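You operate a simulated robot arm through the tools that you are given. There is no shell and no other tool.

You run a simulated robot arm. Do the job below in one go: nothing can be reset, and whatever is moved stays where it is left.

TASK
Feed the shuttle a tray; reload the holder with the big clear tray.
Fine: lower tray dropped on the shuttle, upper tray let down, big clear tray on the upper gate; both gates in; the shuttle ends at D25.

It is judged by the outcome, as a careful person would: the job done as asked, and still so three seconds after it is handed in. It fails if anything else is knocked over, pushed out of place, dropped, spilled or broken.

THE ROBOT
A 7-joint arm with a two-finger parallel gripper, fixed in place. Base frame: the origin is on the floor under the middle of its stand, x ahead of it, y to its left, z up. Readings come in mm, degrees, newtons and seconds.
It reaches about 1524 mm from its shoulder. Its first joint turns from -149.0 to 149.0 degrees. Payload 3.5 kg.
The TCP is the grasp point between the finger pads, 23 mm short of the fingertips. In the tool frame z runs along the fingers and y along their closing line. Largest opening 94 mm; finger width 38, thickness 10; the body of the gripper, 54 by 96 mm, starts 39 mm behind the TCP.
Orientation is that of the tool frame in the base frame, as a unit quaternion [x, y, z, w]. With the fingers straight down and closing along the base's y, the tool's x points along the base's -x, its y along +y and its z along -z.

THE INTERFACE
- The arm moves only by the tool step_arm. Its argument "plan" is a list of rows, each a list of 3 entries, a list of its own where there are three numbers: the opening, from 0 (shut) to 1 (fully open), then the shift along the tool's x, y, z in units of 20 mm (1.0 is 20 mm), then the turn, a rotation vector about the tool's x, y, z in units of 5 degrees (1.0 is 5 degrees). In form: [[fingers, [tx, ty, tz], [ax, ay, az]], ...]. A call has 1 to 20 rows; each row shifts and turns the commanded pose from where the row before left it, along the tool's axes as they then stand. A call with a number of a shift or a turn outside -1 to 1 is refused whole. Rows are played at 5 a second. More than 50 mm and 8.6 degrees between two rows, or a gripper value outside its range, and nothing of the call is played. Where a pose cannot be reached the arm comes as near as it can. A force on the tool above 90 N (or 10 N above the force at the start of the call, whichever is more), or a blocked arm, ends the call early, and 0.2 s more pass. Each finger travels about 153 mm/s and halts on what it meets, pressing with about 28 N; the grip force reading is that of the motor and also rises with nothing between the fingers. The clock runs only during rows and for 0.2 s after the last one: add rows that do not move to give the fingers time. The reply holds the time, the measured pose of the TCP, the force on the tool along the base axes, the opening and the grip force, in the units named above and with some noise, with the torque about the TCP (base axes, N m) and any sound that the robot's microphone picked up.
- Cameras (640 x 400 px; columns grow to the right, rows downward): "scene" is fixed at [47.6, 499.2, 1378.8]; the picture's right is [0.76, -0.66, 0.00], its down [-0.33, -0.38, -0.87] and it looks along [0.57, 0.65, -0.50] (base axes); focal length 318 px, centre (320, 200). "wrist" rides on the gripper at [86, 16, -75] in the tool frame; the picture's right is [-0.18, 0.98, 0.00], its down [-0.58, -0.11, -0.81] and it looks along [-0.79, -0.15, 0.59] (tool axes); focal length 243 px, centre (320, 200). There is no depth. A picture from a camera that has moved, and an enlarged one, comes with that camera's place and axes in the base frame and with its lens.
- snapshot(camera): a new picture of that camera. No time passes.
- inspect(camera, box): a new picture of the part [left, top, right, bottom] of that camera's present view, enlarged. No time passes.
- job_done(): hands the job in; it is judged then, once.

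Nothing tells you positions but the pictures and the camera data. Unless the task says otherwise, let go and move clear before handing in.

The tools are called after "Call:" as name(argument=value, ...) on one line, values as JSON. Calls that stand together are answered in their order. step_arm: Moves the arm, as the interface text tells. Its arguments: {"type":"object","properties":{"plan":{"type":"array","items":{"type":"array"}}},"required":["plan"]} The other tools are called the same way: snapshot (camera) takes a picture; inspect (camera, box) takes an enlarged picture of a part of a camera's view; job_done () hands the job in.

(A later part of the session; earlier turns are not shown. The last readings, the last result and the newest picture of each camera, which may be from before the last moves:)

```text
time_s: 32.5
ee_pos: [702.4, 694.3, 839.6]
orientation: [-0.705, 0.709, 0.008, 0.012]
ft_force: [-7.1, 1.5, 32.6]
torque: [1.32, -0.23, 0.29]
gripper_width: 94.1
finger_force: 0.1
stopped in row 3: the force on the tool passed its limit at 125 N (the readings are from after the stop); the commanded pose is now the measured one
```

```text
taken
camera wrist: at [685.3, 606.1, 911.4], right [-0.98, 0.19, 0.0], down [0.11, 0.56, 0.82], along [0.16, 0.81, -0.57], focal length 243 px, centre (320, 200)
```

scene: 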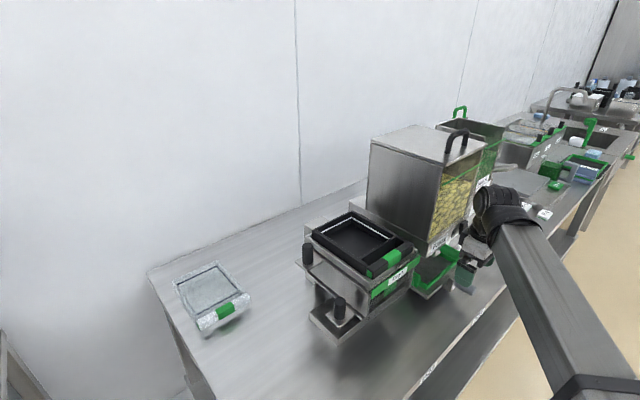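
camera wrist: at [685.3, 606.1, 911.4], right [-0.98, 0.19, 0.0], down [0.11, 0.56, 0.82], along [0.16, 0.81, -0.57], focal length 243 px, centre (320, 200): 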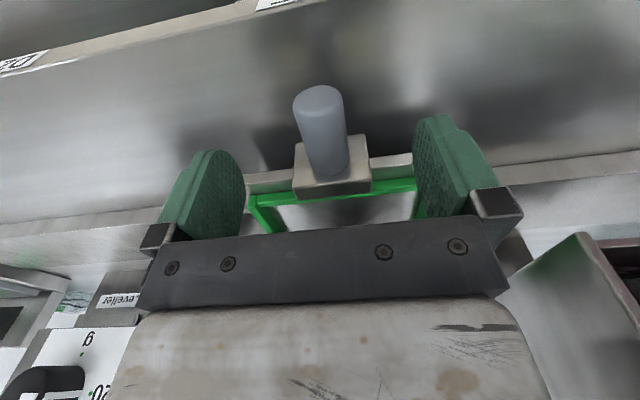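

I touched something while descending, probably the green Pasta lever under the gripper body. I'll lift off gently and check.

Call:
step_arm(plan=[[1, [0, 0, -0.5], [0, 0, 0]], [1, [0, 0, -1], [0, 0, 0]]])

Call:
snapshot(camera="wrist")

Call:
inspect(camera="scene", box=[390, 200, 500, 310])

```text
time_s: 33.1
ee_pos: [702.5, 692.1, 866.1]
orientation: [-0.705, 0.709, 0.006, 0.009]
ft_force: [-0.7, -0.4, 0.2]
torque: [-0.01, 0.0, 0.02]
gripper_width: 93.8
finger_force: 0.0
```

```text
taken
camera wrist: at [686.2, 604.8, 938.2], right [-0.98, 0.19, 0.0], down [0.11, 0.56, 0.82], along [0.16, 0.8, -0.57], focal length 243 px, centre (320, 200)
```

wrist: 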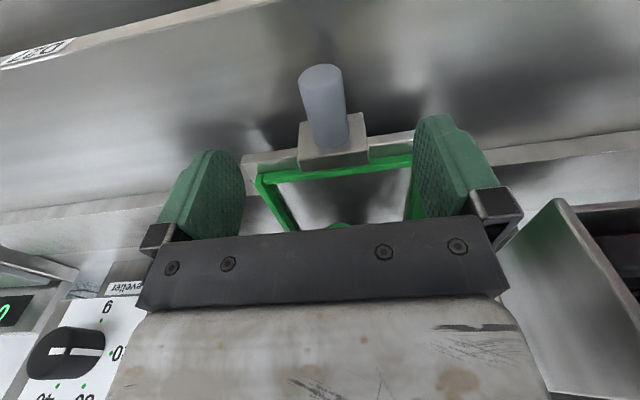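

```text
3.64 times, centred on (445, 255) of scene
camera zoom: at [47.6, 499.2, 1378.8], right [0.76, -0.66, 0.0], down [-0.33, -0.38, -0.87], along [0.57, 0.65, -0.5], focal length 1155 px, centre (-134, 0)
```

zoom: 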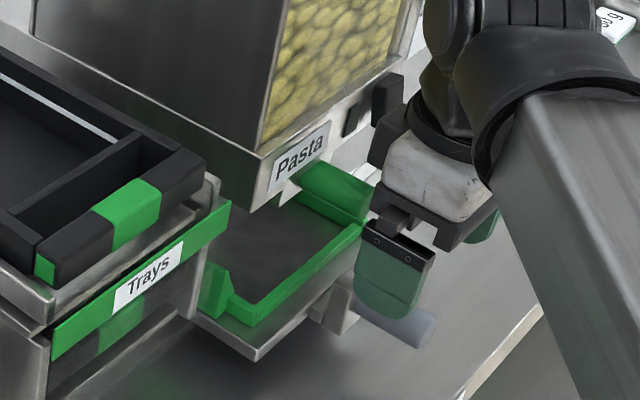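

The lever is unmoved. The gripper body reaches farther along +y than I'd assumed, so I'll tilt the fingers about 15° toward +y, which keeps the body clear of the lever, and move back slightly.

Call:
step_arm(plan=[[1, [0.4, 0.05, -0.5], [0, 0, 0]], [1, [0, 0, 0], [0, -1, 0]], [1, [0, 0, 0], [0, -1, 0]], [1, [0, 0, 0], [0, -1, 0]]])

Call:
snapshot(camera="wrist")

```text
time_s: 34.1
ee_pos: [701.4, 684.6, 875.6]
orientation: [-0.698, 0.702, 0.098, 0.102]
ft_force: [0.0, -0.2, -0.6]
torque: [-0.03, 0.03, 0.02]
gripper_width: 93.9
finger_force: 0.0
```

```text
taken
camera wrist: at [685.0, 580.9, 922.9], right [-0.98, 0.18, 0.05], down [0.11, 0.33, 0.94], along [0.16, 0.93, -0.34], focal length 243 px, centre (320, 200)
```

wrist: 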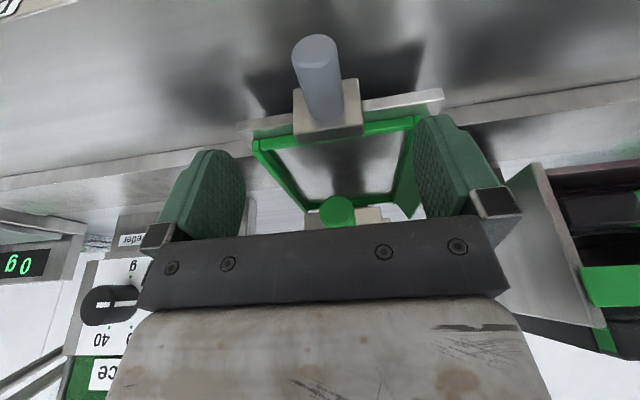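

Call:
step_arm(plan=[[1, [0.28, 0, 0.96], [0, 0, 0]], [1, [0.28, 0, 0.96], [0, 0, 0]], [1, [0.28, 0, 0.96], [0, 0, 0]], [1, [0.22, 0, 0.77], [0, 0, 0]], [1, [0, 0, 0], [0, 0, 0]]])

Call:
snapshot(camera="wrist")

```text
time_s: 35.3
ee_pos: [702.3, 684.3, 797.5]
orientation: [-0.698, 0.702, 0.099, 0.102]
ft_force: [0.4, 0.4, 0.6]
torque: [0.0, 0.02, 0.0]
gripper_width: 94.0
finger_force: 0.1
```

```text
taken
camera wrist: at [685.4, 581.4, 846.7], right [-0.98, 0.18, 0.05], down [0.11, 0.33, 0.94], along [0.16, 0.93, -0.34], focal length 243 px, centre (320, 200)
```

wrist: 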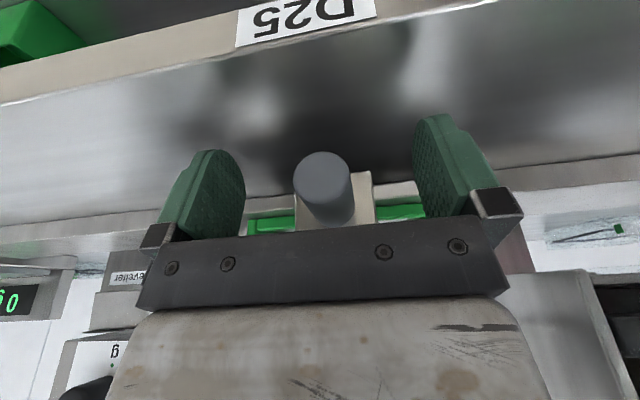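

The handle is between the fingers with no contact. Closing on it.

Call:
step_arm(plan=[[0, [0, 0.05, 0], [0, 0, 0]], [0, [0, 0, 0], [0, 0, 0]], [0, [0, 0, 0], [0, 0, 0]], [0, [0, 0, 0], [0, 0, 0]]])

```text
time_s: 36.3
ee_pos: [701.4, 684.0, 799.5]
orientation: [-0.698, 0.702, 0.098, 0.103]
ft_force: [-3.3, -1.0, -2.6]
torque: [0.15, -0.08, 1.04]
gripper_width: 25.5
finger_force: 45.0
```

Gripped (25.5 mm). Now I'll slide the shuttle left toward D23, slowly.

Call:
step_arm(plan=[[0, [0, 0.3, 0], [0, 0, 0]], [0, [0, 0.5, 0], [0, 0, 0]], [0, [0, 0.5, 0], [0, 0, 0]], [0, [0, 0.5, 0], [0, 0, 0]], [0, [0, 0.5, 0], [0, 0, 0]], [0, [0, 0.5, 0], [0, 0, 0]], [0, [0, 0.5, 0], [0, 0, 0]], [0, [0, 0.5, 0], [0, 0, 0]]])

Call:
snapshot(camera="scene")

```text
time_s: 38.1
ee_pos: [624.1, 684.4, 800.3]
orientation: [-0.698, 0.701, 0.099, 0.103]
ft_force: [0.0, -2.8, 9.5]
torque: [-0.13, -0.1, 0.79]
gripper_width: 25.6
finger_force: 44.8
```

```text
taken
```

scene: 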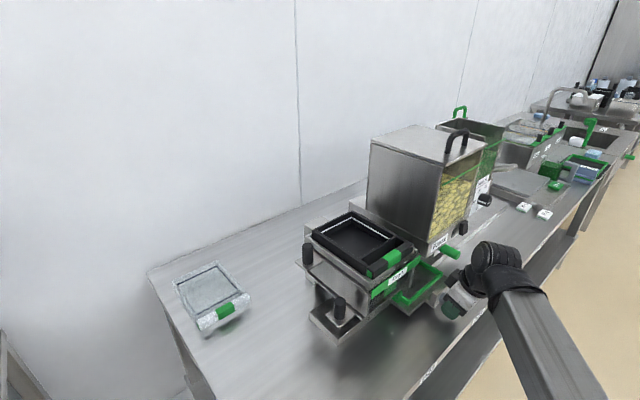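

The shuttle slides smoothly, so I'll carry on to D23.

Call:
step_arm(plan=[[0, [0, 0.5, 0], [0, 0, 0]], [0, [0, 0.5, 0], [0, 0, 0]], [0, [0, 0.5, 0], [0, 0, 0]], [0, [0, 0.5, 0], [0, 0, 0]], [0, [0, 0.5, 0], [0, 0, 0]], [0, [0, 0.5, 0], [0, 0, 0]], [0, [0, 0.5, 0], [0, 0, 0]], [0, [0, 0.5, 0], [0, 0, 0]], [0, [0, 0.5, 0], [0, 0, 0]], [0, [0, 0.5, 0], [0, 0, 0]], [0, [0, 0.5, 0], [0, 0, 0]], [0, [0, 0.5, 0], [0, 0, 0]], [0, [0, 0.5, 0], [0, 0, 0]]])

Call:
snapshot(camera="wrist")

Call:
inspect(camera="scene", box=[290, 200, 480, 350])

```text
time_s: 40.9
ee_pos: [494.5, 685.5, 800.0]
orientation: [-0.697, 0.703, 0.098, 0.103]
ft_force: [0.1, -26.0, 22.1]
torque: [-0.21, -0.07, 0.88]
gripper_width: 25.7
finger_force: 45.1
```

```text
taken
camera wrist: at [478.2, 581.5, 846.6], right [-0.98, 0.18, 0.05], down [0.11, 0.33, 0.94], along [0.16, 0.93, -0.34], focal length 243 px, centre (320, 200)
```

wrist: 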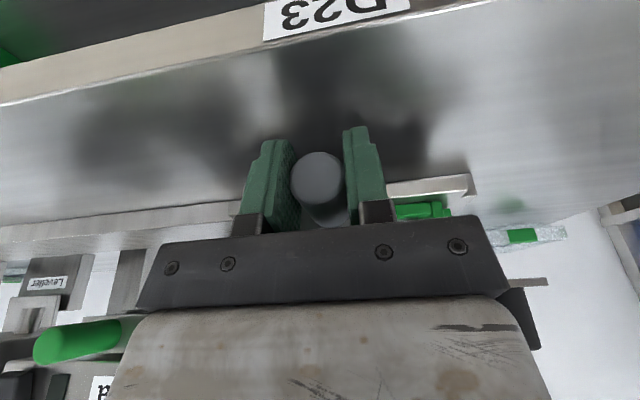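

```text
2.67 times, centred on (385, 275) of scene
camera zoom: at [47.6, 499.2, 1378.8], right [0.76, -0.66, 0.0], down [-0.33, -0.38, -0.87], along [0.57, 0.65, -0.5], focal length 847 px, centre (147, 0)
```

zoom: 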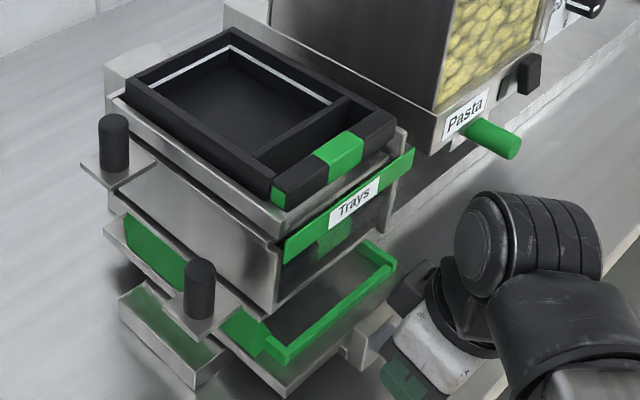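

Nearly there, at x=494.5. I'll relax the slight strain in y and z and finish the last ~13 mm to D23.

Call:
step_arm(plan=[[0, [0.065, 0.2, -0.08], [0, 0, 0]], [0, [0, 0.2, 0], [0, 0, 0]], [0, [0, 0.2, 0], [0, 0, 0]], [0, [0, 0, 0], [0, 0, 0]]])

Call:
snapshot(camera="wrist")

```text
time_s: 41.9
ee_pos: [482.6, 685.0, 799.5]
orientation: [-0.698, 0.702, 0.099, 0.102]
ft_force: [-5.7, -12.0, -12.8]
torque: [0.94, 0.07, 0.95]
gripper_width: 25.6
finger_force: 45.1
```

```text
taken
camera wrist: at [466.3, 581.5, 846.7], right [-0.98, 0.18, 0.05], down [0.11, 0.33, 0.94], along [0.16, 0.93, -0.35], focal length 243 px, centre (320, 200)
```

wrist: 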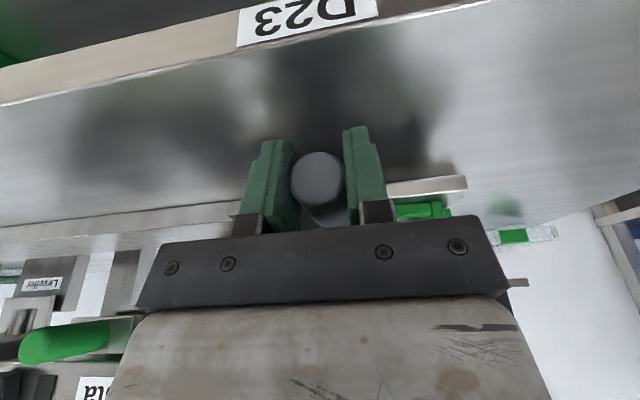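

The shuttle handle now lines up with D23 just as it did with D25. I'll open the fingers and rise straight up, clear of the handle.

Call:
step_arm(plan=[[1, [0, 0, 0], [0, 0, 0]], [1, [0, 0, 0], [0, 0, 0]], [1, [0, 0, 0], [0, 0, 0]], [1, [-0.28, 0, -0.96], [0, 0, 0]], [1, [-0.28, 0, -0.96], [0, 0, 0]], [1, [-0.28, 0, -0.96], [0, 0, 0]], [1, [-0.28, 0, -0.96], [0, 0, 0]], [1, [0.5, 0, -0.96], [0, 0, 0]], [1, [0.5, 0, -0.96], [0, 0, 0]]])

Call:
snapshot(camera="wrist")

Call:
inspect(camera="scene", box=[290, 200, 530, 350])

```text
time_s: 43.9
ee_pos: [483.2, 653.6, 911.9]
orientation: [-0.698, 0.702, 0.098, 0.102]
ft_force: [-0.4, -0.2, 1.2]
torque: [0.01, -0.04, -0.02]
gripper_width: 94.0
finger_force: 0.0
```

```text
taken
camera wrist: at [465.9, 550.5, 959.0], right [-0.98, 0.18, 0.05], down [0.11, 0.33, 0.94], along [0.16, 0.93, -0.34], focal length 243 px, centre (320, 200)
```

wrist: 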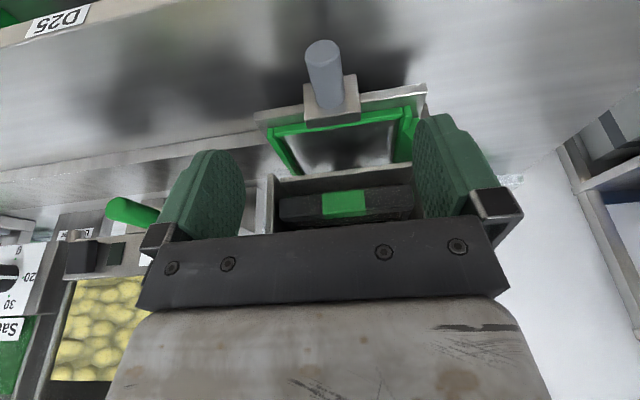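

```text
2.67 times, centred on (410, 275) of scene
camera zoom: at [47.6, 499.2, 1378.8], right [0.76, -0.66, 0.0], down [-0.33, -0.38, -0.87], along [0.57, 0.65, -0.5], focal length 847 px, centre (80, 0)
```

zoom: 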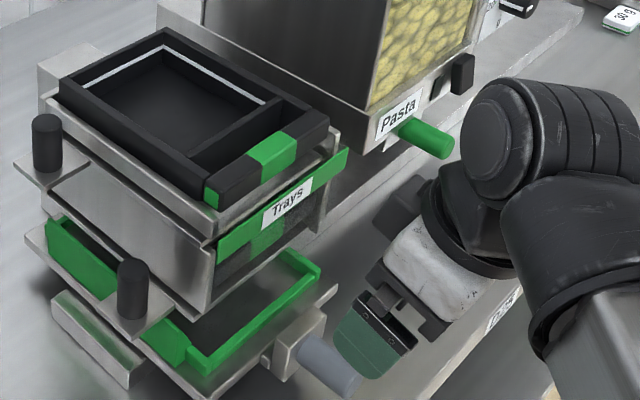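

Call:
inspect(camera="wrist", box=[230, 20, 450, 240])

Call:
inspect(camera="scene", box=[290, 250, 420, 350])

```text
1.82 times, centred on (340, 130) of wrist
camera zoom: at [465.9, 550.5, 959.0], right [-0.98, 0.18, 0.05], down [0.11, 0.33, 0.94], along [0.16, 0.93, -0.34], focal length 441 px, centre (284, 327)
```

zoom: 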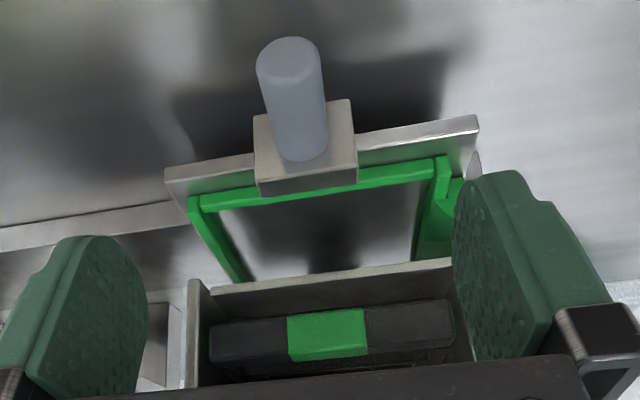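

```text
4.00 times, centred on (355, 300) of scene
camera zoom: at [47.6, 499.2, 1378.8], right [0.76, -0.66, 0.0], down [-0.33, -0.38, -0.87], along [0.57, 0.65, -0.5], focal length 1270 px, centre (180, -200)
```

zoom: 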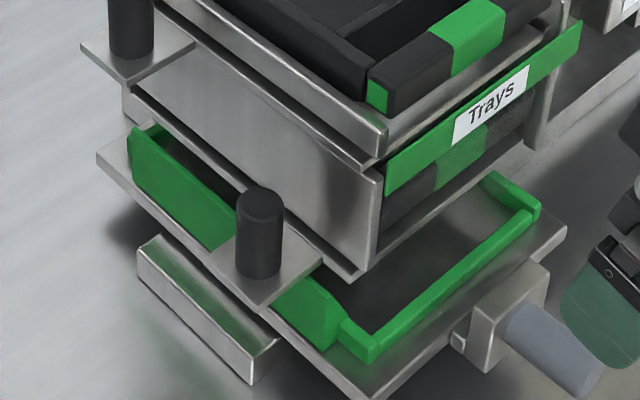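

Tray, holder and shuttle centres agree at x≈482. Next are the gate knobs. I'll go round to the −x side, turn back to the default yaw, and lean the tool so its body stays clear of the holder wall.

Call:
step_arm(plan=[[1, [0, 0, 0], [0, 1, 0]], [1, [0, 0, 0], [0, 1, 0]], [1, [0, 0, 0], [0, 1, 0]], [1, [0, 0, -0.5], [0, 0.26, 0]], [1, [-0.28, 0.97, 0], [0, 0, 0]], [1, [-0.28, 0.97, 0], [0, 0, 0]], [1, [-0.28, 0.97, 0], [0, 0, 0]], [1, [-0.28, 0.97, 0], [0, 0, 0]], [1, [-0.28, 0.97, 0], [0, 0, 0]], [1, [-0.28, 0.97, 0], [0, 0, 0]], [1, [-0.28, 0.97, 0], [0, 0, 0]], [1, [-0.28, 0.97, 0], [0, 0, 0]], [1, [-0.28, 0.97, 0], [0, 0, 0]], [1, [-0.28, 0.97, 0], [0, 0, 0]], [1, [-0.28, 0.97, 0], [0, 0, 0]], [1, [-0.28, 0.97, 0], [0, 0, 0]], [1, [-0.28, 0.97, 0], [0, 0, 0]]])

```text
time_s: 47.5
ee_pos: [230.8, 728.7, 918.0]
orientation: [-0.704, 0.71, -0.002, 0.002]
ft_force: [-0.2, -0.7, -0.3]
torque: [0.02, 0.01, 0.02]
gripper_width: 94.1
finger_force: 0.1
```

Call:
step_arm(plan=[[1, [0, 0, 0], [0, 0, 1]], [1, [0, 0, 0], [0, 0, 1]], [1, [0, 0, 0], [0, 0, 1]], [1, [0, 0, 0], [0, 0, 1]], [1, [0, 0, 0], [0, 0, 1]], [1, [0, 0, 0], [0, 0, 1]], [1, [0, 0, 0], [0, 0, 1]], [1, [0, 0, 0], [0, 0, 1]], [1, [0, 0, 0], [0, 0, 1]], [1, [0, 0, 0], [0, 0, 1]], [1, [0, 0, 0], [0, 0, 1]], [1, [0, 0, 0], [0, 0, 1]], [1, [0, 0, 0], [0, 0, 1]], [1, [0, 0, 0], [0, 0, 1]], [1, [0, 0, 0], [0, 0, 1]], [1, [0, 0, 0], [0, 0, 1]], [1, [0, 0, 0], [0, 0, 1]], [1, [0, 0, 0], [0, 0, 1]]])

```text
time_s: 51.3
ee_pos: [230.4, 729.7, 920.3]
orientation: [0.004, 1.0, 0.0, 0.003]
ft_force: [0.6, -0.2, 1.0]
torque: [-0.01, 0.02, 0.01]
gripper_width: 94.1
finger_force: 0.1
```

Call:
step_arm(plan=[[1, [-0.5, 1, 0], [0, 0, 0]], [1, [-0.5, 1, 0], [0, 0, 0]], [1, [-0.5, 1, 0], [0, 0, 0]], [1, [-0.5, 1, 0], [0, 0, 0]], [1, [0, 0.05, 0], [0, -1, 0]], [1, [0, 0, 0], [0, -1, 0]], [1, [0, 0, 0], [0, -1, 0]], [1, [0, 0, 0], [0, -1, 0]], [1, [0, 0, 0], [0, -1, 0]], [1, [0, 0, 0], [0, -1, 0]]])

Call:
snapshot(camera="wrist")

Call:
inspect(camera="wrist", box=[230, 50, 430, 235])

```text
time_s: 53.5
ee_pos: [271.3, 809.5, 918.9]
orientation: [0.004, 0.965, -0.002, 0.263]
ft_force: [0.4, 0.6, 0.4]
torque: [0.03, 0.02, 0.03]
gripper_width: 94.2
finger_force: 0.1
```

```text
taken
camera wrist: at [160.1, 826.8, 940.5], right [0.17, 0.98, 0.09], down [0.09, -0.11, 0.99], along [0.98, -0.16, -0.11], focal length 243 px, centre (320, 200)
```

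wrist: 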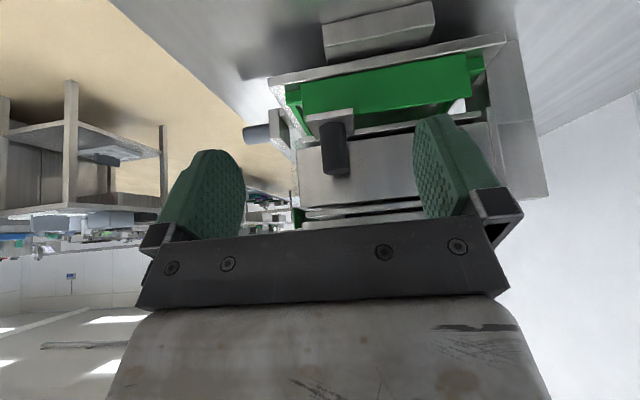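

```text
2.16 times, centred on (330, 142) of wrist
camera zoom: at [160.1, 826.8, 940.5], right [0.17, 0.98, 0.09], down [0.09, -0.11, 0.99], along [0.98, -0.16, -0.11], focal length 525 px, centre (298, 324)
```

zoom: 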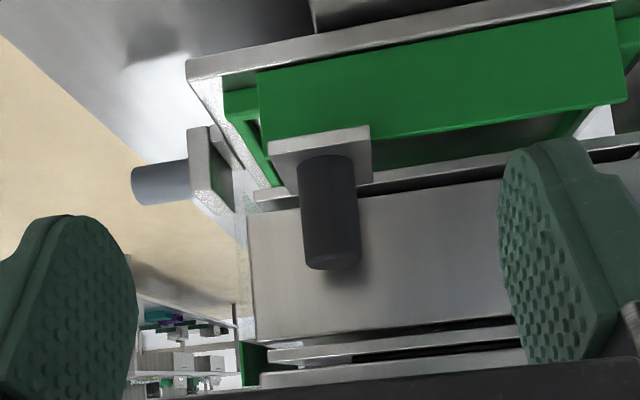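

The lower knob is confirmed at about (371, 811, z 849–893). I'll bring the open fingers around it at z≈884.

Call:
step_arm(plan=[[1, [-0.12, 0.025, 0.75], [0, 0, 0]], [1, [-0.12, 0.025, 0.75], [0, 0, 0]], [1, [-0.12, 0.025, 0.75], [0, 0, 0]], [1, [-0.733, 0, 0.432], [0, 0, 0]], [1, [-0.733, 0, 0.432], [0, 0, 0]], [1, [-0.733, 0, 0.432], [0, 0, 0]]])

Call:
snapshot(camera="wrist")

Call:
inspect(camera="scene", box=[280, 200, 420, 350])

```text
time_s: 54.9
ee_pos: [352.5, 810.7, 883.8]
orientation: [0.003, 0.965, -0.001, 0.261]
ft_force: [0.0, -0.7, -0.5]
torque: [-0.03, 0.02, 0.01]
gripper_width: 94.1
finger_force: 0.0
```

```text
taken
camera wrist: at [240.0, 827.8, 905.3], right [0.17, 0.98, 0.09], down [0.09, -0.11, 0.99], along [0.98, -0.15, -0.11], focal length 243 px, centre (320, 200)
```

wrist: 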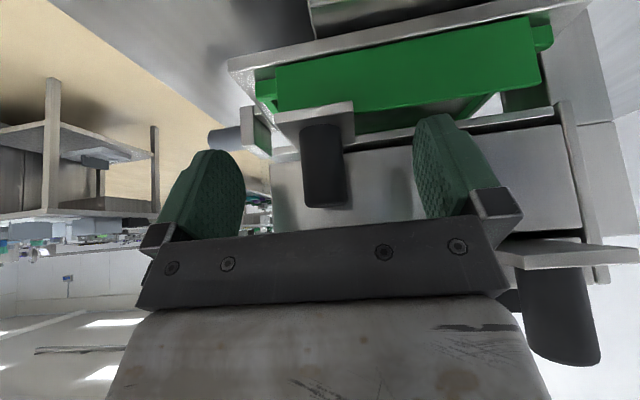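

```text
2.67 times, centred on (350, 275) of scene
camera zoom: at [47.6, 499.2, 1378.8], right [0.76, -0.66, 0.0], down [-0.33, -0.38, -0.87], along [0.57, 0.65, -0.5], focal length 847 px, centre (240, 0)
```

zoom: 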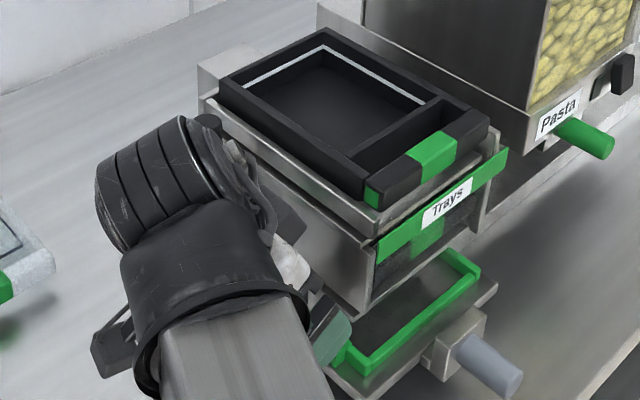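

Call:
step_arm(plan=[[1, [-0.65, 0, 0.38], [0, 0, 0]], [1, [0, 0, 0], [0, 0, 0]]])

Call:
snapshot(camera="wrist")

```text
time_s: 55.5
ee_pos: [366.5, 811.3, 885.5]
orientation: [0.004, 0.965, -0.001, 0.262]
ft_force: [0.0, 0.0, -0.4]
torque: [0.01, -0.01, 0.01]
gripper_width: 94.1
finger_force: 0.1
```

```text
taken
camera wrist: at [254.8, 827.8, 905.7], right [0.17, 0.98, 0.09], down [0.09, -0.11, 0.99], along [0.98, -0.16, -0.11], focal length 243 px, centre (320, 200)
```

wrist: 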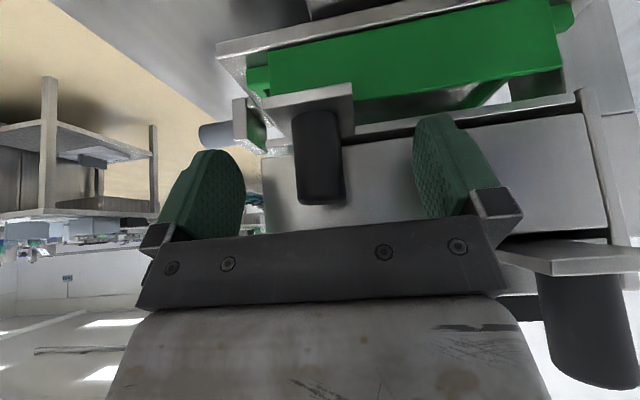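

Positioned around the lower knob without contact. Closing the gripper on it.

Call:
step_arm(plan=[[0, [0, 0, 0], [0, 0, 0]], [0, [0, 0, 0], [0, 0, 0]], [0, [0, 0, 0], [0, 0, 0]], [0, [0, 0, 0], [0, 0, 0]]])

Call:
snapshot(camera="wrist")

```text
time_s: 56.5
ee_pos: [366.4, 809.7, 885.1]
orientation: [0.003, 0.965, -0.001, 0.261]
ft_force: [0.2, -4.4, -1.4]
torque: [-0.05, 0.0, -0.03]
gripper_width: 23.7
finger_force: 44.9
```

```text
taken
camera wrist: at [254.9, 827.5, 905.7], right [0.17, 0.98, 0.09], down [0.09, -0.11, 0.99], along [0.98, -0.16, -0.11], focal length 243 px, centre (320, 200)
```

wrist: 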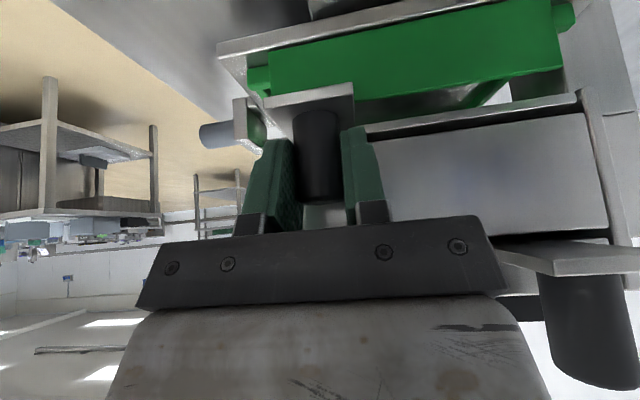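

Gripped at 23.7 mm, and the closed position is TCP x≈366.4. I'll pull the lower gate out slowly along −x.

Call:
step_arm(plan=[[0, [0.432, -0.003, -0.252], [0, 0, 0]], [0, [0.432, -0.003, -0.252], [0, 0, 0]], [0, [0.432, -0.003, -0.252], [0, 0, 0]], [0, [0.432, -0.003, -0.252], [0, 0, 0]], [0, [0, 0, 0], [0, 0, 0]]])

Call:
snapshot(camera="wrist")

Call:
inspect(camera="scene", box=[280, 200, 420, 350])

```text
time_s: 57.7
ee_pos: [326.4, 810.1, 884.4]
orientation: [0.004, 0.965, -0.001, 0.261]
ft_force: [1.0, 2.4, 10.3]
torque: [0.05, 0.28, 0.06]
gripper_width: 23.7
finger_force: 44.5
```

```text
taken
camera wrist: at [215.1, 827.4, 905.5], right [0.17, 0.98, 0.09], down [0.09, -0.11, 0.99], along [0.98, -0.16, -0.11], focal length 243 px, centre (320, 200)
```

wrist: 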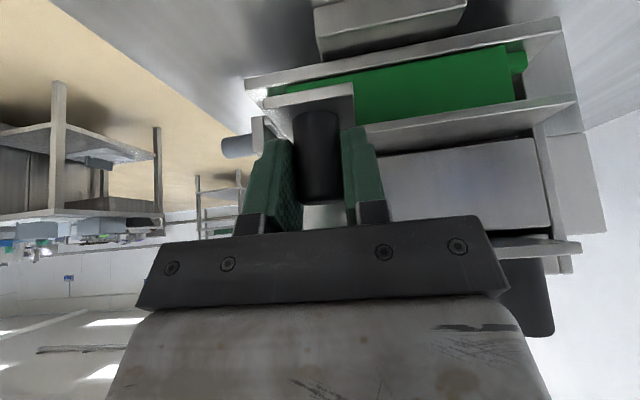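

```text
2.67 times, centred on (350, 275) of scene
camera zoom: at [47.6, 499.2, 1378.8], right [0.76, -0.66, 0.0], down [-0.33, -0.38, -0.87], along [0.57, 0.65, -0.5], focal length 847 px, centre (240, 0)
```

zoom: 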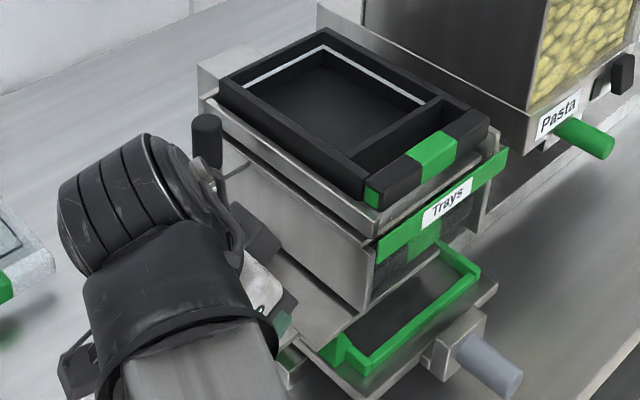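

The gate slides freely, so I'll continue pulling.

Call:
step_arm(plan=[[0, [0.432, -0.003, -0.252], [0, 0, 0]], [0, [0.432, -0.003, -0.252], [0, 0, 0]], [0, [0.432, -0.003, -0.252], [0, 0, 0]], [0, [0.432, -0.003, -0.252], [0, 0, 0]], [0, [0.432, -0.003, -0.252], [0, 0, 0]], [0, [0.432, -0.003, -0.252], [0, 0, 0]], [0, [0.432, -0.003, -0.252], [0, 0, 0]], [0, [0, 0, 0], [0, 0, 0]]])

Call:
snapshot(camera="wrist")

Call:
inspect(camera="scene", box=[280, 200, 420, 350])

```text
time_s: 59.5
ee_pos: [257.1, 809.8, 884.1]
orientation: [0.003, 0.965, -0.001, 0.261]
ft_force: [-1.5, 3.5, 5.7]
torque: [0.09, -1.21, 0.06]
gripper_width: 23.6
finger_force: 44.8
```

```text
taken
camera wrist: at [144.7, 827.4, 905.5], right [0.17, 0.98, 0.09], down [0.09, -0.11, 0.99], along [0.98, -0.16, -0.11], focal length 243 px, centre (320, 200)
```

wrist: 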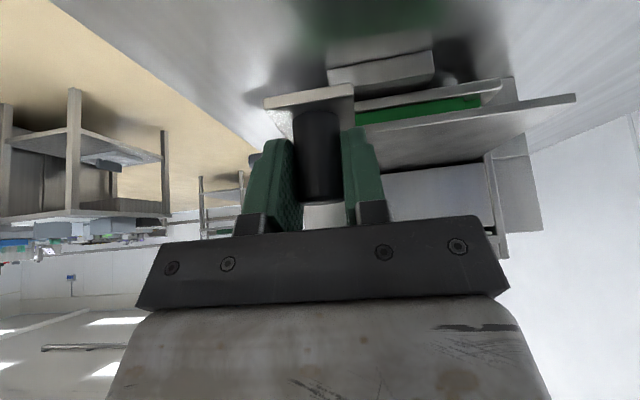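

```text
2.67 times, centred on (350, 275) of scene
camera zoom: at [47.6, 499.2, 1378.8], right [0.76, -0.66, 0.0], down [-0.33, -0.38, -0.87], along [0.57, 0.65, -0.5], focal length 847 px, centre (240, 0)
```

zoom: 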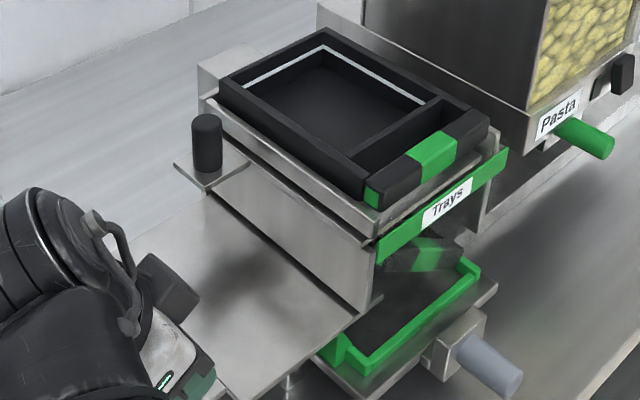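

The lower tray is already tipping at its right side as the gate leaves. I'll keep pulling until it drops.

Call:
step_arm(plan=[[0, [0.432, -0.003, -0.252], [0, 0, 0]], [0, [0.432, -0.003, -0.252], [0, 0, 0]], [0, [0.432, -0.003, -0.252], [0, 0, 0]], [0, [0, 0, 0], [0, 0, 0]], [0, [0, 0, 0], [0, 0, 0]]])

Call:
inspect(camera="scene", box=[280, 200, 420, 350])

Call:
snapshot(camera="wrist")

```text
time_s: 60.7
ee_pos: [226.3, 810.1, 883.6]
orientation: [0.004, 0.965, -0.002, 0.261]
ft_force: [-2.3, 5.9, 1.4]
torque: [0.13, -1.05, 0.01]
gripper_width: 23.7
finger_force: 45.1
```

```text
2.67 times, centred on (350, 275) of scene
camera zoom: at [47.6, 499.2, 1378.8], right [0.76, -0.66, 0.0], down [-0.33, -0.38, -0.87], along [0.57, 0.65, -0.5], focal length 847 px, centre (240, 0)
```

zoom: 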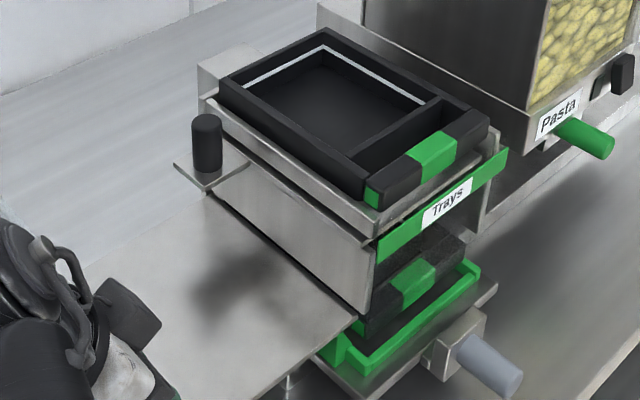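

```text
taken
camera wrist: at [115.0, 827.4, 905.5], right [0.17, 0.98, 0.09], down [0.1, -0.11, 0.99], along [0.98, -0.16, -0.11], focal length 243 px, centre (320, 200)
```

wrist: 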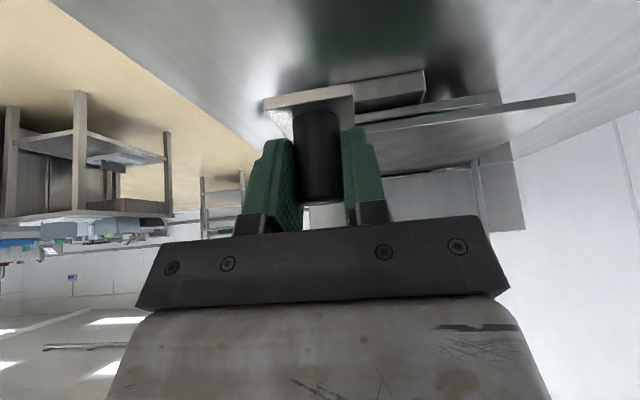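

Call:
inspect(camera="scene", box=[350, 260, 430, 340])

```text
5.00 times, centred on (390, 300) of scene
camera zoom: at [47.6, 499.2, 1378.8], right [0.76, -0.66, 0.0], down [-0.33, -0.38, -0.87], along [0.57, 0.65, -0.5], focal length 1588 px, centre (-30, -300)
```

zoom: 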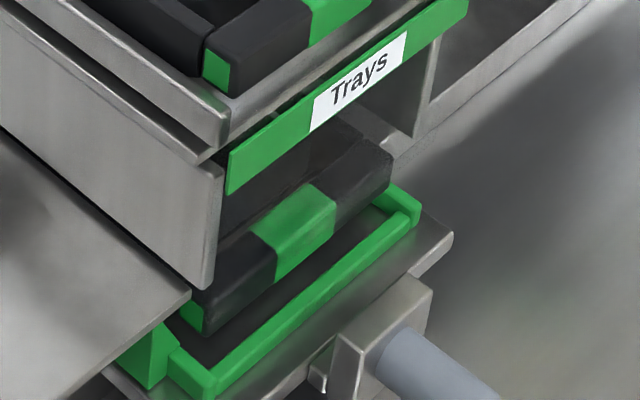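

The tray's handle is now level and just above the shuttle rim, with the gate edge at x≈403, outside the chamber. The lower tray has dropped onto the shuttle. Now I'll push the lower gate back in.

Call:
step_arm(plan=[[0, [-0.432, 0.003, 0.252], [0, 0, 0]], [0, [-0.432, 0.003, 0.252], [0, 0, 0]], [0, [-0.432, 0.003, 0.252], [0, 0, 0]], [0, [-0.432, 0.003, 0.252], [0, 0, 0]], [0, [0, 0, 0], [0, 0, 0]]])

Call:
inspect(camera="scene", box=[280, 200, 430, 350])

```text
time_s: 61.9
ee_pos: [266.7, 809.4, 885.2]
orientation: [0.003, 0.965, -0.001, 0.261]
ft_force: [0.0, 1.8, 7.3]
torque: [0.06, 0.93, -0.03]
gripper_width: 23.6
finger_force: 45.1
```

```text
2.67 times, centred on (355, 275) of scene
camera zoom: at [47.6, 499.2, 1378.8], right [0.76, -0.66, 0.0], down [-0.33, -0.38, -0.87], along [0.57, 0.65, -0.5], focal length 847 px, centre (227, 0)
```

zoom: 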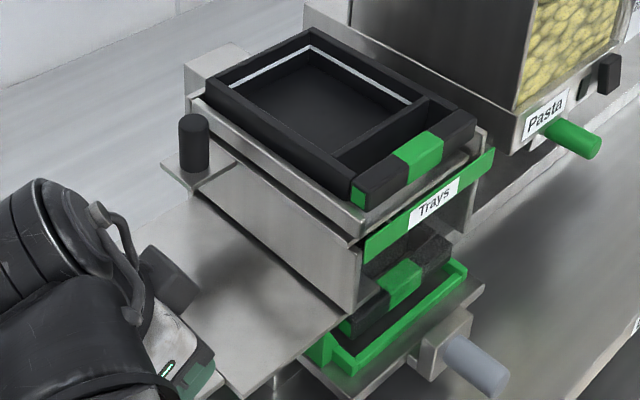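

Call:
step_arm(plan=[[0, [-0.432, 0.003, 0.252], [0, 0, 0]], [0, [-0.432, 0.003, 0.252], [0, 0, 0]], [0, [-0.432, 0.003, 0.252], [0, 0, 0]], [0, [-0.432, 0.003, 0.252], [0, 0, 0]], [0, [-0.432, 0.003, 0.252], [0, 0, 0]], [0, [-0.432, 0.003, 0.252], [0, 0, 0]], [0, [-0.432, 0.003, 0.252], [0, 0, 0]], [0, [-0.432, 0.003, 0.252], [0, 0, 0]], [0, [-0.432, 0.003, 0.252], [0, 0, 0]], [0, [0, 0, 0], [0, 0, 0]]])

Call:
inspect(camera="scene", box=[280, 200, 430, 350])

```text
time_s: 64.1
ee_pos: [356.7, 810.7, 884.9]
orientation: [0.003, 0.965, -0.001, 0.261]
ft_force: [1.8, -7.2, 2.3]
torque: [-0.1, 0.27, -0.04]
gripper_width: 23.4
finger_force: 45.1
```

```text
2.67 times, centred on (355, 275) of scene
camera zoom: at [47.6, 499.2, 1378.8], right [0.76, -0.66, 0.0], down [-0.33, -0.38, -0.87], along [0.57, 0.65, -0.5], focal length 847 px, centre (227, 0)
```

zoom: 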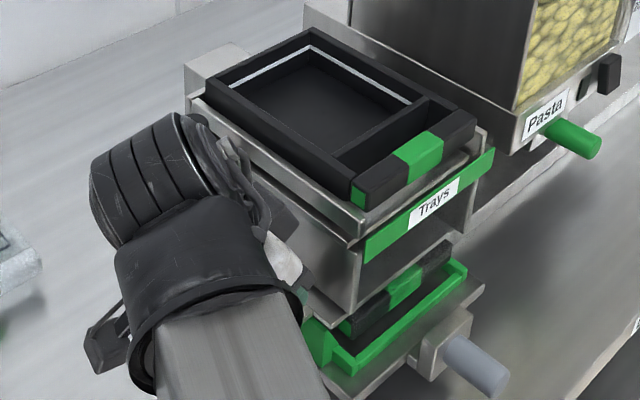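

Call:
step_arm(plan=[[0, [-0.432, 0.003, 0.252], [0, 0, 0]], [0, [-0.09, 0, 0.05], [0, 0, 0]], [0, [0, 0, 0], [0, 0, 0]]])

Call:
snapshot(camera="wrist")

```text
time_s: 64.9
ee_pos: [366.6, 810.0, 884.7]
orientation: [0.003, 0.966, -0.001, 0.26]
ft_force: [-12.1, -8.7, -3.6]
torque: [-0.06, 0.07, -0.03]
gripper_width: 23.7
finger_force: 45.1
```

```text
taken
camera wrist: at [255.2, 827.4, 905.7], right [0.17, 0.98, 0.09], down [0.1, -0.11, 0.99], along [0.98, -0.16, -0.11], focal length 243 px, centre (320, 200)
```

wrist: 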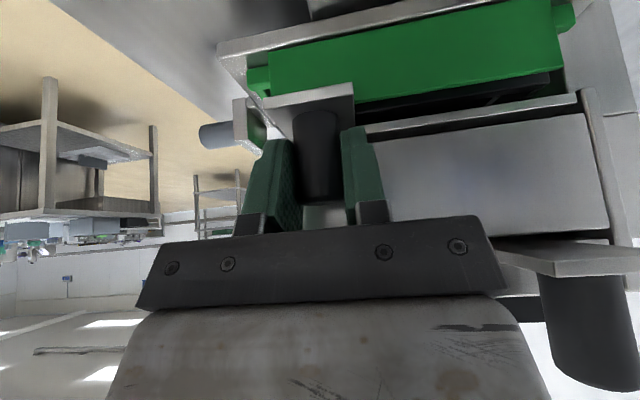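

The gate is fully in: it met its stop at the same x as before, 366.6. I'll release, back off, and move to the upper knob.

Call:
step_arm(plan=[[1, [0, 0, 0], [0, 0, 0]], [1, [0, 0, 0], [0, 0, 0]], [1, [0, 0, 0], [0, 0, 0]], [1, [0.756, 0, -0.441], [0, 0, 0]], [1, [0.756, 0, -0.441], [0, 0, 0]], [1, [0.756, 0, -0.441], [0, 0, 0]], [1, [0.756, 0, -0.441], [0, 0, 0]], [1, [0.756, 0, -0.441], [0, 0, 0]], [1, [-0.504, 0, -0.864], [0, 0, 0]], [1, [-0.504, 0, -0.864], [0, 0, 0]], [1, [-0.504, 0, -0.864], [0, 0, 0]], [1, [-0.504, 0, -0.864], [0, 0, 0]], [1, [0, 1, 0], [0, 0, 0]], [1, [0, 1, 0], [0, 0, 0]], [1, [0, 1, 0], [0, 0, 0]], [1, [0, 1, 0], [0, 0, 0]], [1, [0, 1, 0], [0, 0, 0]]])

Call:
snapshot(camera="wrist")

Call:
inspect(camera="wrist", box=[230, 50, 430, 235])

Call:
inspect(camera="scene", box=[290, 200, 430, 350])

```text
time_s: 68.5
ee_pos: [281.9, 909.7, 964.1]
orientation: [0.004, 0.965, -0.001, 0.261]
ft_force: [0.1, -0.1, -0.1]
torque: [-0.02, 0.0, 0.02]
gripper_width: 94.0
finger_force: 0.0
```

```text
taken
camera wrist: at [169.7, 928.3, 985.4], right [0.17, 0.98, 0.09], down [0.09, -0.11, 0.99], along [0.98, -0.16, -0.11], focal length 243 px, centre (320, 200)
```

wrist: 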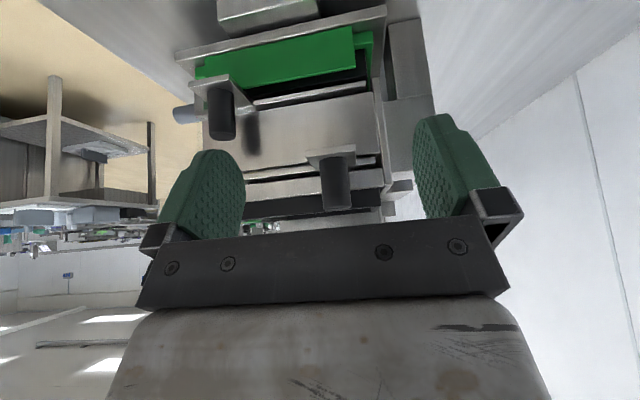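

```text
2.16 times, centred on (330, 142) of wrist
camera zoom: at [169.7, 928.3, 985.4], right [0.17, 0.98, 0.09], down [0.09, -0.11, 0.99], along [0.98, -0.16, -0.11], focal length 525 px, centre (298, 324)
```

zoom: 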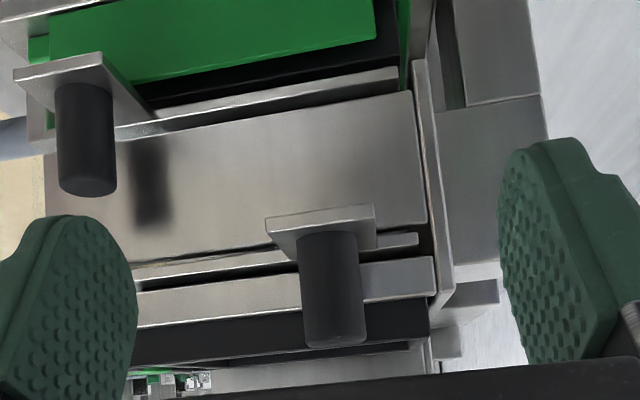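

```text
2.67 times, centred on (360, 275) of scene
camera zoom: at [47.6, 499.2, 1378.8], right [0.76, -0.66, 0.0], down [-0.33, -0.38, -0.87], along [0.57, 0.65, -0.5], focal length 847 px, centre (213, 0)
```

zoom: 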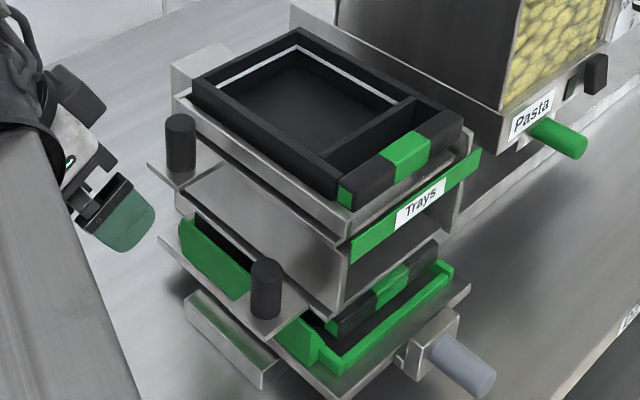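

The lower gate is in and the tray sits on the shuttle. The upper knob is at about (371, 911, z 930–971), so I'll approach it the same way.

Call:
step_arm(plan=[[1, [-0.877, 0.02, 0.483], [0, 0, 0]], [1, [-0.877, 0.02, 0.483], [0, 0, 0]], [1, [-0.877, 0.02, 0.483], [0, 0, 0]], [1, [-0.6, 0, 0.35], [0, 0, 0]], [1, [0, 0, 0], [0, 0, 0]]])

Call:
snapshot(camera="wrist")

Call:
inspect(camera="scene", box=[270, 190, 430, 350])

```text
time_s: 69.7
ee_pos: [354.7, 912.1, 966.2]
orientation: [0.003, 0.965, -0.001, 0.262]
ft_force: [0.9, 0.9, -0.5]
torque: [-0.02, -0.01, 0.0]
gripper_width: 94.0
finger_force: 0.1
```

```text
taken
camera wrist: at [243.8, 929.3, 986.6], right [0.17, 0.98, 0.09], down [0.09, -0.11, 0.99], along [0.98, -0.16, -0.11], focal length 243 px, centre (320, 200)
```

wrist: 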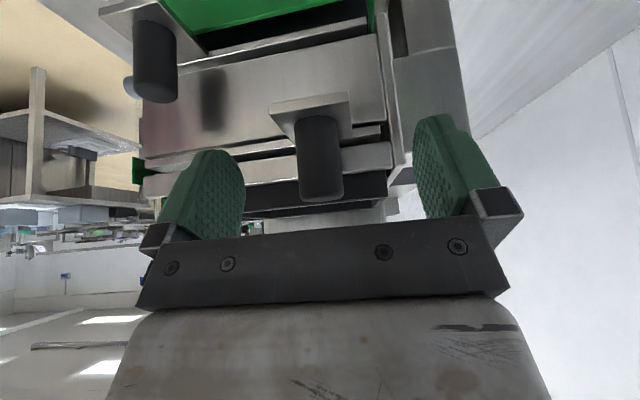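

```text
2.50 times, centred on (350, 270) of scene
camera zoom: at [47.6, 499.2, 1378.8], right [0.76, -0.66, 0.0], down [-0.33, -0.38, -0.87], along [0.57, 0.65, -0.5], focal length 794 px, centre (245, 25)
```

zoom: 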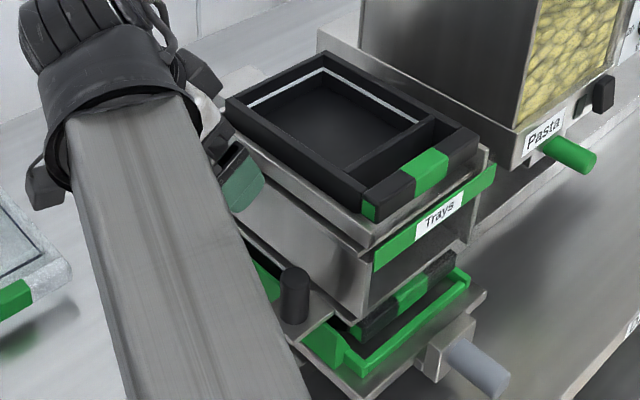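

Call:
step_arm(plan=[[1, [-0.345, -0.05, 0.2], [0, 0, 0]], [1, [0, 0, 0], [0, 0, 0]], [0, [0, 0, 0], [0, 0, 0]], [0, [0, 0, 0], [0, 0, 0]], [0, [0, 0, 0], [0, 0, 0]], [0, [0, 0, 0], [0, 0, 0]]])

Call:
snapshot(camera="wrist")

```text
time_s: 71.1
ee_pos: [363.0, 910.1, 965.4]
orientation: [0.004, 0.965, -0.002, 0.261]
ft_force: [-0.5, -6.9, -2.4]
torque: [-0.09, 0.08, -0.05]
gripper_width: 23.7
finger_force: 45.2
```

```text
taken
camera wrist: at [252.0, 927.5, 986.6], right [0.17, 0.98, 0.09], down [0.09, -0.11, 0.99], along [0.98, -0.16, -0.11], focal length 243 px, centre (320, 200)
```

wrist: 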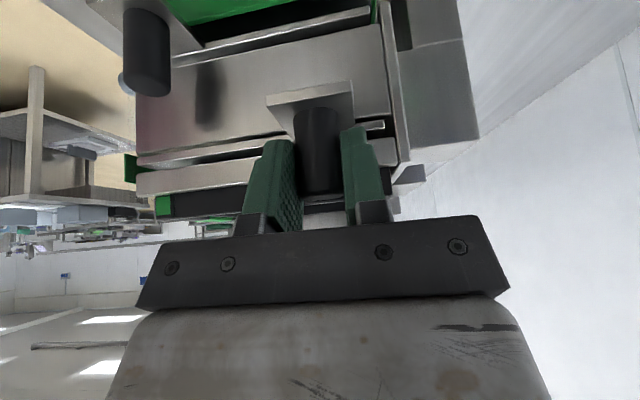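

Gripped; the closed position is TCP x≈363.0. Pulling the upper gate out.

Call:
step_arm(plan=[[0, [0.432, -0.003, -0.252], [0, 0, 0]], [0, [0.432, -0.003, -0.252], [0, 0, 0]], [0, [0.432, -0.003, -0.252], [0, 0, 0]], [0, [0.432, -0.003, -0.252], [0, 0, 0]], [0, [0.432, -0.003, -0.252], [0, 0, 0]], [0, [0.432, -0.003, -0.252], [0, 0, 0]], [0, [0.432, -0.003, -0.252], [0, 0, 0]], [0, [0.432, -0.003, -0.252], [0, 0, 0]], [0, [0.432, -0.003, -0.252], [0, 0, 0]], [0, [0, 0, 0], [0, 0, 0]]])

Call:
inspect(camera="scene", box=[270, 190, 430, 350])

```text
time_s: 73.3
ee_pos: [274.1, 909.8, 966.9]
orientation: [0.003, 0.966, -0.002, 0.26]
ft_force: [-0.8, -19.3, -11.8]
torque: [-0.2, -0.17, -0.16]
gripper_width: 23.4
finger_force: 45.3
```

```text
2.50 times, centred on (350, 270) of scene
camera zoom: at [47.6, 499.2, 1378.8], right [0.76, -0.66, 0.0], down [-0.33, -0.38, -0.87], along [0.57, 0.65, -0.5], focal length 794 px, centre (245, 25)
```

zoom: 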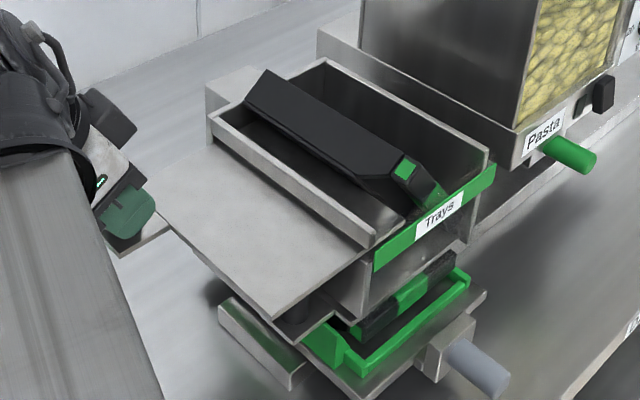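

The upper tray is tipping as the gate leaves, right side first like the lower one. I'll continue pulling until its left side falls off the gate edge.

Call:
step_arm(plan=[[0, [0.44, -0.05, -0.23], [0, 0, 0]], [0, [0.432, -0.003, -0.252], [0, 0, 0]], [0, [0.432, -0.003, -0.252], [0, 0, 0]], [0, [0, 0, 0], [0, 0, 0]]])

Call:
inspect(camera="scene", box=[270, 190, 430, 350])

```text
time_s: 74.3
ee_pos: [243.7, 910.2, 965.5]
orientation: [0.002, 0.965, 0.0, 0.262]
ft_force: [-1.6, -4.8, 4.7]
torque: [-0.12, 1.23, -0.05]
gripper_width: 23.3
finger_force: 45.0
```

```text
2.50 times, centred on (350, 270) of scene
camera zoom: at [47.6, 499.2, 1378.8], right [0.76, -0.66, 0.0], down [-0.33, -0.38, -0.87], along [0.57, 0.65, -0.5], focal length 794 px, centre (245, 25)
```

zoom: 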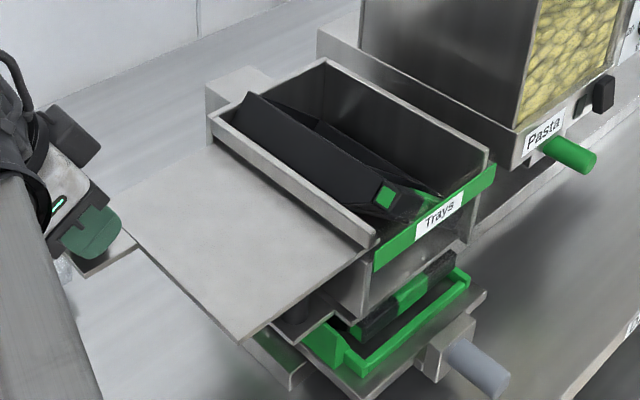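

Call:
step_arm(plan=[[0, [0.432, -0.003, -0.252], [0, 0, 0]], [0, [0.432, -0.003, -0.252], [0, 0, 0]], [0, [0, 0, 0], [0, 0, 0]], [0, [0, 0, 0], [0, 0, 0]]])

Call:
inspect(camera="scene", box=[270, 190, 430, 350])

```text
time_s: 75.3
ee_pos: [224.1, 910.5, 965.3]
orientation: [0.004, 0.965, 0.0, 0.262]
ft_force: [-2.0, 3.7, 11.2]
torque: [0.02, -0.68, 0.03]
gripper_width: 23.5
finger_force: 45.2
```

```text
2.50 times, centred on (350, 270) of scene
camera zoom: at [47.6, 499.2, 1378.8], right [0.76, -0.66, 0.0], down [-0.33, -0.38, -0.87], along [0.57, 0.65, -0.5], focal length 794 px, centre (245, 25)
```

zoom: 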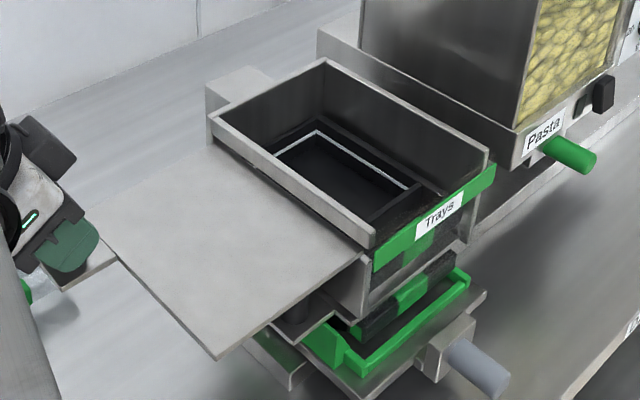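

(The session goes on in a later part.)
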